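You operate a simulated robot arm through the tools that you are given. There is no shell and no other tool. Be economical: measure what you need, move in short steps, check, and stop when the job is done.

You run a simulated robot arm. Do the job below in one go: nothing can be reset, and whatever is moved stays where it is left.

TASK
Fetch the teal backing bar and set it on the beige seat board.

The check looks at the end state, three seconds after you hand in, the way a careful person would. Anything else that was tipped, shoved, dropped, spilled or broken makes it a failure.

THE ROBOT
A 7-joint arm with a two-finger parallel gripper, fixed in place. Base frame: the origin is at the foot of the arm, x ahead of it, y to its left, z up; the work surface is at about z = 0. Readings come in mm, degrees, newtons and seconds.
With the tool pointing down near the work surface it reaches from about 240 to 620 mm from the base axis. Its first joint turns from -66.0 to 66.0 degrees. Payload 2.6 kg.
The TCP is the grasp point between the finger pads, 30 mm short of the fingertips. In the tool frame z runs along the fingers and y along their closing line. Largest opening 94 mm; finger width 28, thickness 10; the body of the gripper, 50 by 96 mm, starts 55 mm behind the TCP.
Orientation is that of the tool frame in the base frame, as [roll, pitch, yaw] about the fixed x, y, z axes, in that order (R = Rz(yaw) Ry(pitch) Rx(roll)). With the fingers straight down and closing along the base's y, the tool's x points along the base's -x, its y along +y and its z along -z.

THE INTERFACE
- The arm moves only by the tool play_rows. Its argument "series" is a list of rows, each a list of 3 entries, a list of its own where there are three numbers: the finger opening in mm, from 0 to 94, then the shift along the tool's x, y, z in units of 500 mm (1.0 is 500 mm), then the turn, a rotation vector about the tool's x, y, z in units of 90 degrees (1.0 is 90 degrees). In form: [[gripper, [x, y, z], [wx, wy, wz]], ...]. A call has 1 to 12 rows; each row is the pose to reach, as a shift and turn from the pose commanded when the call began, along the tool's axes at that moment. A call with a number of a shift or a turn outside -1 to 1 is refused whole. A row lasts 0.2 s, in which the tool goes at most 50 mm and 8.6 degrees; a call with a longer step from one row to the next is refused whole, and so is a gripper value outside its range. A pose out of reach is approached as far as the arm can. The call stops where the force on the tool passes 40 N (or 10 N more than at its start, if that is more) or the arm is blocked; 0.2 s more then pass. Each finger travels about 72 mm/s and halts on what it meets, pressing with about 40 N; the grip force reading is that of the motor and also rises with nothing between the fingers. The clock runs only during rows and for 0.2 s after the last one: add rows that repeat a pose to give the fingers time. It gives the time, the measured TCP pose, the force on the tool (base axes), the opening and the grip force at its end, in the units of the frame above (readings bear some noise).
- Cameras (640 x 400 px; columns grow to the right, rows downward): "scene" is fixed at [17.8, 432.3, 544.3]; the picture's right is [-0.87, -0.49, 0.00], its down [-0.37, 0.65, -0.66] and it looks along [0.33, -0.58, -0.75] (base axes); focal length 316 px, centre (320, 200). "wrist" rides on the gripper at [-37, 0, -58] in the tool frame; the picture's right is [0.00, -1.00, 0.00], its down [0.97, 0.00, -0.24] and it looks along [0.24, 0.00, 0.97] (tool axes); focal length 218 px, centre (320, 200). There is no depth. A picture from a camera that has moved, and an enlarged one, comes with that camera's place and axes in the base frame and with its lens.
- capture(camera): a new picture of that camera. It takes no simulated time.
- close_up(camera, box): a new picture of the part [left, top, right, bottom] of that camera's present view, enlarged. It takes no simulated time.
- hand_in(): hands the job in; it is judged then, once.

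Go step by step. Nothing tells you positions but the pictures and the camera data: compare them with the known pose of the tool, close in by small moves and look again before you grip or let go. The budget is 90 turns and 42 pictures, counting those below and the enlarged ones. Unless the task says otherwise, let go and move clear before handing in, and close with one line.

The tools are called after "Call:" as a command line: name --argument value ..., lists and objects as JSON in quotes. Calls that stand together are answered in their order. play_rows: Moves the arm, as the interface text tells. Its arguments: {"type":"object","properties":{"series":{"type":"array"}},"required":["series"]} The other tools are called the same way: capture (camera) takes a picture; close_up (camera, box) takes an enlarged picture of a part of a camera's view; hand_in () hands the job in.

At the start:

```text
t: 0.0
tcp_pos: [328.6, 9.3, 214.3]
ee_rot: [179.9, 0.0, 179.9]
contact_force: [-0.6, -0.5, 0.2]
finger_gap: 93.9
finger_force: 0.1
```

scene: 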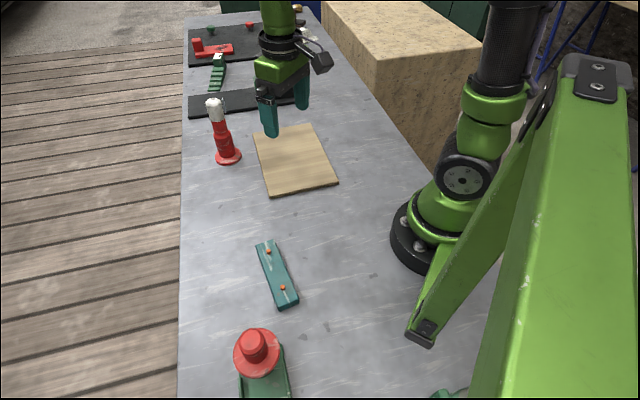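
wrist: 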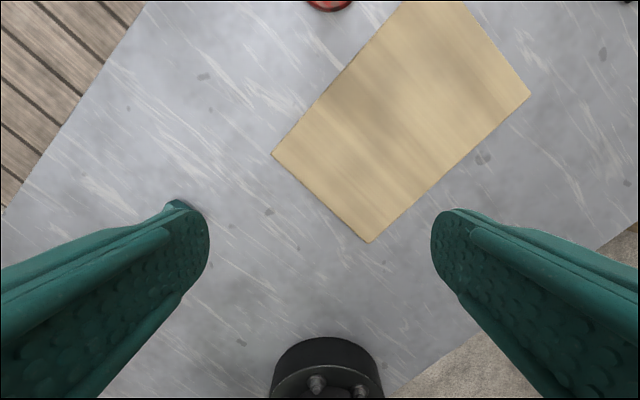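

The teal bar with two orange studs lies near (231, 219), running roughly along (117, -82). The beige board is ahead of the arm. I'll look closer at both before moving.

Call:
close_up --camera "scene" --box '[220, 220, 340, 320]'

Call:
close_up --camera "scene" --box '[180, 80, 360, 210]'

```text
4.00 times, centred on (280, 270) of scene
camera zoom: at [17.8, 432.3, 544.3], right [-0.87, -0.49, 0.0], down [-0.37, 0.65, -0.66], along [0.33, -0.58, -0.75], focal length 1264 px, centre (480, -80)
```

zoom: 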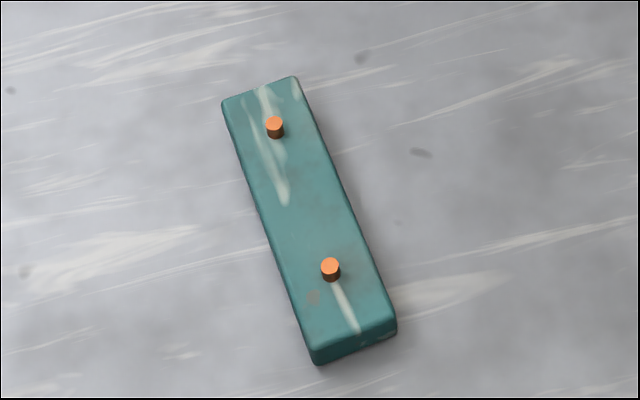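

```text
3.08 times, centred on (270, 145) of scene
camera zoom: at [17.8, 432.3, 544.3], right [-0.87, -0.49, 0.0], down [-0.37, 0.65, -0.66], along [0.33, -0.58, -0.75], focal length 972 px, centre (474, 369)
```

zoom: 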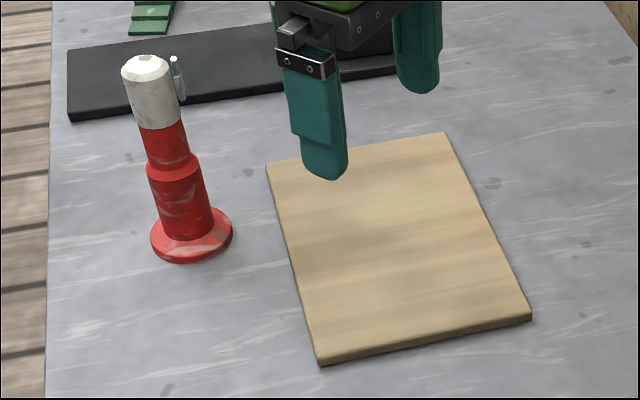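

Estimates: the bar is about 139×38×17 mm, centred at (234, 217), long axis at -37°. The board is about 243×164 mm, centred at (390, -78), long axis at -43.5°. I'll move above the bar, turn the tool to match, and look again.

Call:
play_rows --series '[[94, [0.0315, 0.0693, 0.02], [0, 0, 0.068]], [94, [0.063, 0.1387, 0.04], [0, 0, 0.136]], [94, [0.0944, 0.208, 0.06], [0, 0, 0.2045]], [94, [0.1259, 0.2773, 0.08], [0, 0, 0.2725]], [94, [0.1573, 0.3467, 0.1], [0, 0, 0.341]], [94, [0.1888, 0.416, 0.12], [0, 0, 0.409]], [94, [0.1888, 0.416, 0.12], [0, 0, 0.409]]]'

Call:
capture --camera "wrist"

Call:
capture --camera "scene"

```text
t: 1.6
tcp_pos: [232.8, 217.9, 154.2]
ee_rot: [-180.0, -0.1, 143.2]
contact_force: [-0.4, -0.7, -0.2]
finger_gap: 93.9
finger_force: 0.2
```

```text
37 pictures are left
camera wrist: at [263.7, 196.8, 211.5], right [-0.6, -0.8, 0.0], down [-0.78, 0.58, 0.24], along [-0.19, 0.14, -0.97], focal length 218 px, centre (320, 200)
```

wrist: 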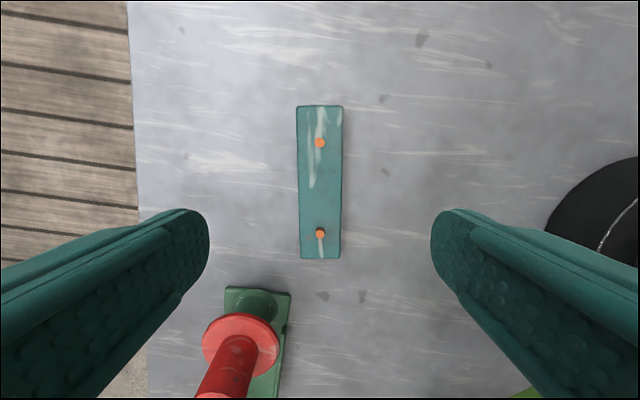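

```text
36 pictures are left
```

scene: 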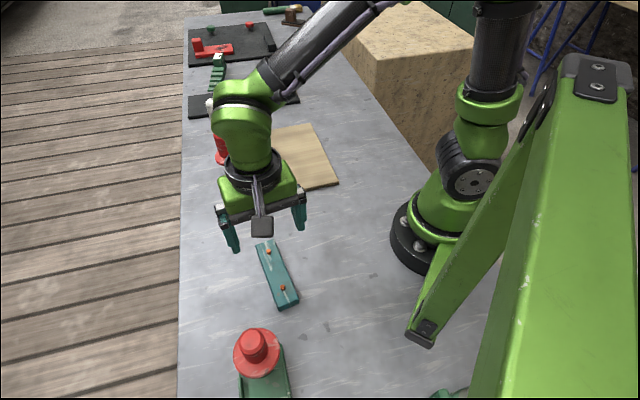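

The tool is centred over the bar and aligned with it, and the fixture behind is about 100 mm clear. I'll go down with the fingers open, to TCP z of about 34, so the fingertips are about 4 mm above the table.

Call:
play_rows --series '[[80, [0, 0, 0.06], [0, 0, 0]], [80, [0, 0, 0.12], [0, 0, 0]], [80, [0, 0, 0.17], [0, 0, 0]], [80, [0, 0, 0.205], [0, 0, 0]], [80, [0, 0, 0.225], [0, 0, 0]], [80, [0, 0, 0.24], [0, 0, 0]], [80, [0, 0, 0.24], [0, 0, 0]]]'

Call:
capture --camera "scene"

Call:
capture --camera "wrist"

```text
t: 3.2
tcp_pos: [234.0, 218.0, 33.2]
ee_rot: [-180.0, 0.0, 143.2]
contact_force: [-0.4, 0.2, 1.0]
finger_gap: 80.1
finger_force: 0.0
```

```text
35 pictures are left
```

scene: 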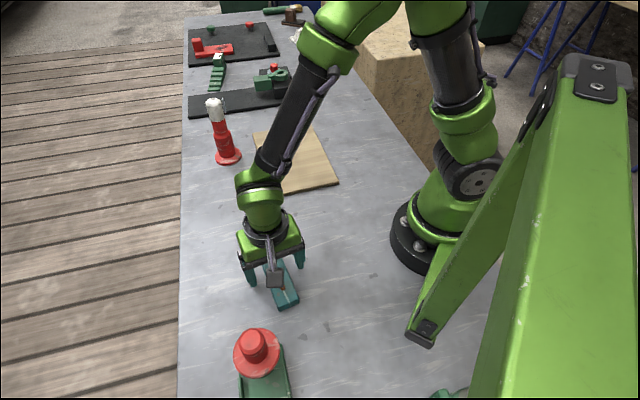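

```text
34 pictures are left
camera wrist: at [264.2, 195.5, 91.5], right [-0.6, -0.8, 0.0], down [-0.78, 0.58, 0.24], along [-0.19, 0.14, -0.97], focal length 218 px, centre (320, 200)
```

wrist: 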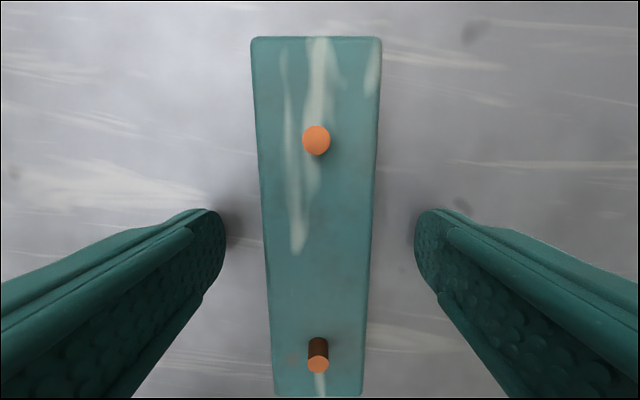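

The bar sits between the fingers with clearance on both sides, so I'll close on it.

Call:
play_rows --series '[[60, [0, 0, 0], [0, 0, 0]], [40, [0, 0, 0], [0, 0, 0]], [20, [0, 0, 0], [0, 0, 0]], [20, [0, 0, 0], [0, 0, 0]], [20, [0, 0, 0], [0, 0, 0]]]'

```text
t: 4.4
tcp_pos: [234.2, 218.3, 34.7]
ee_rot: [-179.9, -0.1, 143.2]
contact_force: [0.9, 0.5, 0.8]
finger_gap: 39.4
finger_force: 39.8
```

The gripper holds the bar at a 39.4 mm opening. I'll lift a little and check the grip.

Call:
play_rows --series '[[20, [0, 0, -0.02], [0, 0, 0]], [20, [0, 0, -0.06], [0, 0, 0]], [20, [0, 0, -0.12], [0, 0, 0]], [20, [0, 0, -0.18], [0, 0, 0]], [20, [0, 0, -0.24], [0, 0, 0]], [20, [0, 0, -0.24], [0, 0, 0]]]'

Call:
capture --camera "wrist"

Call:
capture --camera "scene"

```text
t: 5.8
tcp_pos: [234.7, 216.8, 154.2]
ee_rot: [-180.0, 0.0, 143.1]
contact_force: [-0.4, 0.2, -1.3]
finger_gap: 39.2
finger_force: 40.0
```

```text
33 pictures are left
camera wrist: at [265.2, 195.3, 212.4], right [-0.6, -0.8, 0.0], down [-0.78, 0.58, 0.24], along [-0.19, 0.14, -0.97], focal length 218 px, centre (320, 200)
```

wrist: 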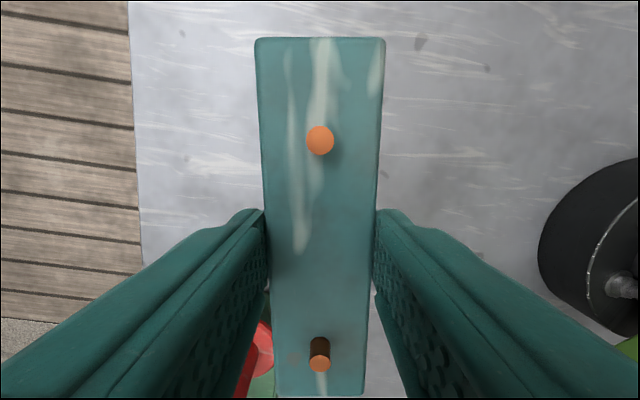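

```text
32 pictures are left
```

scene: 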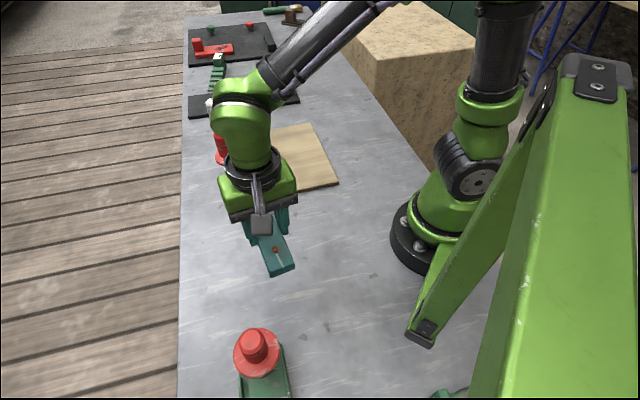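

The bar is held level. I'll carry it at this height over the board centre, about (390, -78), and turn 6.7° to line up with the board.

Call:
play_rows --series '[[20, [-0.03, -0.0143, 0], [0, 0, 0.004]], [20, [-0.09, -0.0429, 0], [0, 0, 0.011]], [20, [-0.16, -0.076, 0], [0, 0, 0.02]], [20, [-0.235, -0.1115, 0], [0, 0, 0.029]], [20, [-0.31, -0.147, 0], [0, 0, 0.038]], [20, [-0.385, -0.1826, 0], [0, 0, 0.047]], [20, [-0.46, -0.218, 0], [0, 0, 0.056]], [20, [-0.53, -0.251, 0], [0, 0, 0.065]], [20, [-0.58, -0.275, 0], [0, 0, 0.071]], [20, [-0.603, -0.286, 0], [0, 0, 0.074]], [20, [-0.603, -0.286, 0], [0, 0, 0.074]]]'

Call:
capture --camera "wrist"

Call:
capture --camera "scene"

```text
t: 8.2
tcp_pos: [390.8, -78.2, 156.0]
ee_rot: [179.9, 0.0, 136.5]
contact_force: [-1.1, 0.2, -1.1]
finger_gap: 39.5
finger_force: 40.4
```

```text
31 pictures are left
camera wrist: at [418.6, -104.4, 213.8], right [-0.69, -0.73, 0.0], down [-0.7, 0.67, 0.24], along [-0.17, 0.17, -0.97], focal length 218 px, centre (320, 200)
```

wrist: 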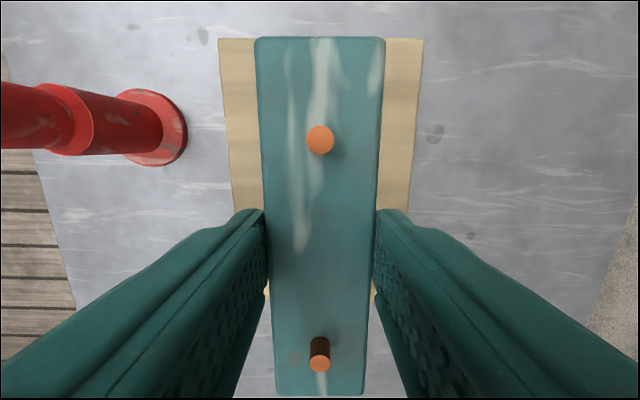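

```text
30 pictures are left
```

scene: 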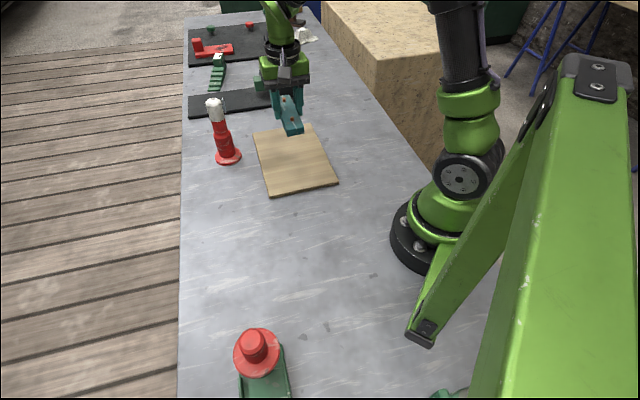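

The wrist view shows the bar centred over the board and parallel to it. I'll lower to just above the board, then check.

Call:
play_rows --series '[[20, [0, 0, 0.05], [0, 0, 0]], [20, [0, 0, 0.11], [0, 0, 0]], [20, [0, 0, 0.16], [0, 0, 0]], [20, [0, 0, 0.19], [0, 0, 0]], [20, [0, 0, 0.205], [0, 0, 0]], [20, [0, 0, 0.205], [0, 0, 0]]]'

Call:
close_up --camera "scene" --box '[230, 90, 350, 200]'

```text
t: 9.6
tcp_pos: [389.7, -76.6, 51.0]
ee_rot: [-180.0, -0.1, 136.6]
contact_force: [-0.2, 0.5, -0.9]
finger_gap: 39.1
finger_force: 40.3
```

```text
3.64 times, centred on (290, 145) of scene
camera zoom: at [17.8, 432.3, 544.3], right [-0.87, -0.49, 0.0], down [-0.37, 0.65, -0.66], along [0.33, -0.58, -0.75], focal length 1149 px, centre (429, 400)
```

zoom: 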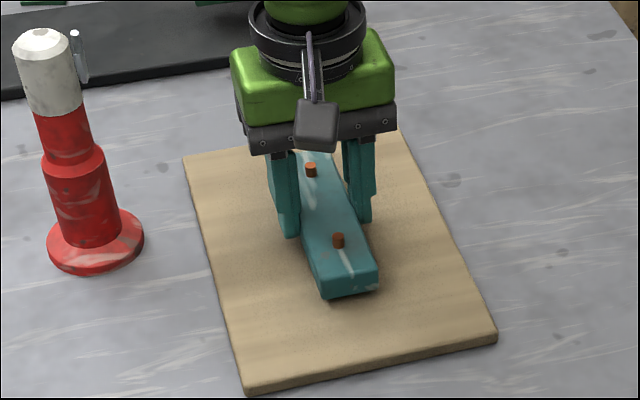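

The bar is just above the board, so I'll lower it in 1–2 mm steps and watch the force for contact.

Call:
play_rows --series '[[20, [0, 0, 0.004], [0, 0, 0]], [20, [0, 0, 0.008], [0, 0, 0]], [20, [0, 0, 0.012], [0, 0, 0]], [20, [0, 0, 0.012], [0, 0, 0]]]'

```text
t: 10.6
tcp_pos: [389.8, -76.3, 45.7]
ee_rot: [-180.0, 0.0, 136.6]
contact_force: [-3.0, 1.3, 8.8]
finger_gap: 39.6
finger_force: 39.8
```

An upward force of 8.8 N suggests contact. I'll go down another 0.5 mm to confirm.

Call:
play_rows --series '[[20, [0, 0, 0.001], [0, 0, 0]], [20, [0, 0, 0.001], [0, 0, 0]]]'

Call:
close_up --camera "scene" --box '[230, 90, 350, 200]'

```text
t: 11.2
tcp_pos: [390.0, -76.7, 45.8]
ee_rot: [179.9, 0.1, 136.5]
contact_force: [-11.4, 1.7, 28.3]
finger_gap: 39.5
finger_force: 40.1
```

```text
3.64 times, centred on (290, 145) of scene
camera zoom: at [17.7, 432.3, 544.3], right [-0.87, -0.49, 0.0], down [-0.37, 0.65, -0.66], along [0.33, -0.58, -0.75], focal length 1149 px, centre (429, 400)
```

zoom: 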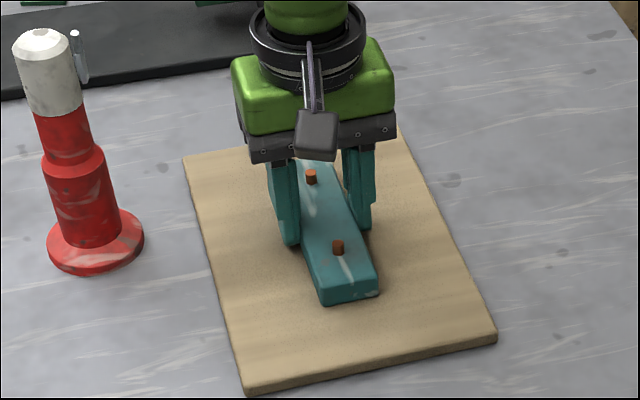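

The bar is firmly seated on the board. I'll back off the 0.5 mm of extra press, open the fingers gently and then rise.

Call:
play_rows --series '[[20, [0, 0, -0.0012], [0, 0, 0]], [42, [0, 0, -0.0012], [0, 0, 0]], [50, [0, 0, -0.0012], [0, 0, 0]], [65, [0, 0, -0.0012], [0, 0, 0]], [65, [0, 0, -0.0012], [0, 0, 0]], [65, [0, 0, -0.03], [0, 0, 0]], [65, [0, 0, -0.1], [0, 0, 0]], [65, [0, 0, -0.18], [0, 0, 0]], [65, [0, 0, -0.26], [0, 0, 0]], [65, [0, 0, -0.26], [0, 0, 0]]]'

Call:
capture --camera "wrist"

Call:
capture --camera "scene"

```text
t: 13.4
tcp_pos: [389.3, -77.7, 177.4]
ee_rot: [180.0, 0.1, 136.5]
contact_force: [0.7, 0.2, 0.9]
finger_gap: 64.8
finger_force: 0.1
```

```text
27 pictures are left
camera wrist: at [416.8, -102.9, 235.0], right [-0.69, -0.73, 0.0], down [-0.7, 0.67, 0.24], along [-0.17, 0.16, -0.97], focal length 218 px, centre (320, 200)
```

wrist: 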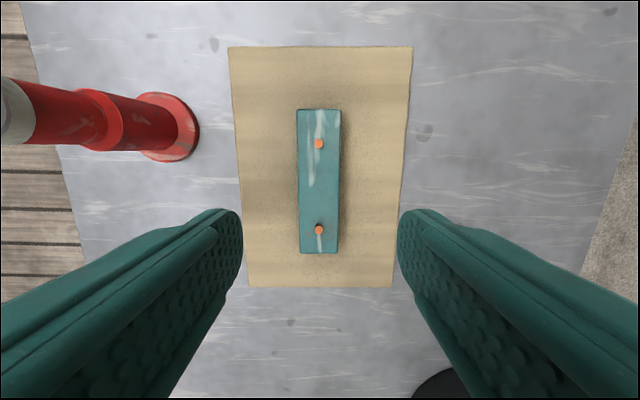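

```text
26 pictures are left
```

scene: 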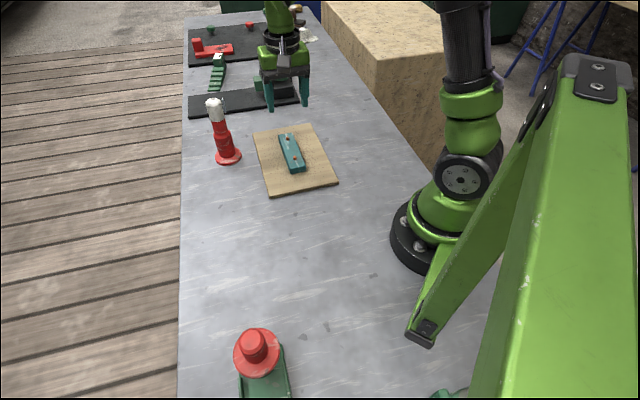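

The bar lies flat and centred on the board, the gripper is clear and nothing else has moved, so I'm handing in.

Call:
hand_in

```text
The job is handed in.
```

The teal backing bar is resting flat and centred on the beige seat board; the gripper has let go and moved clear, and nothing else was disturbed.
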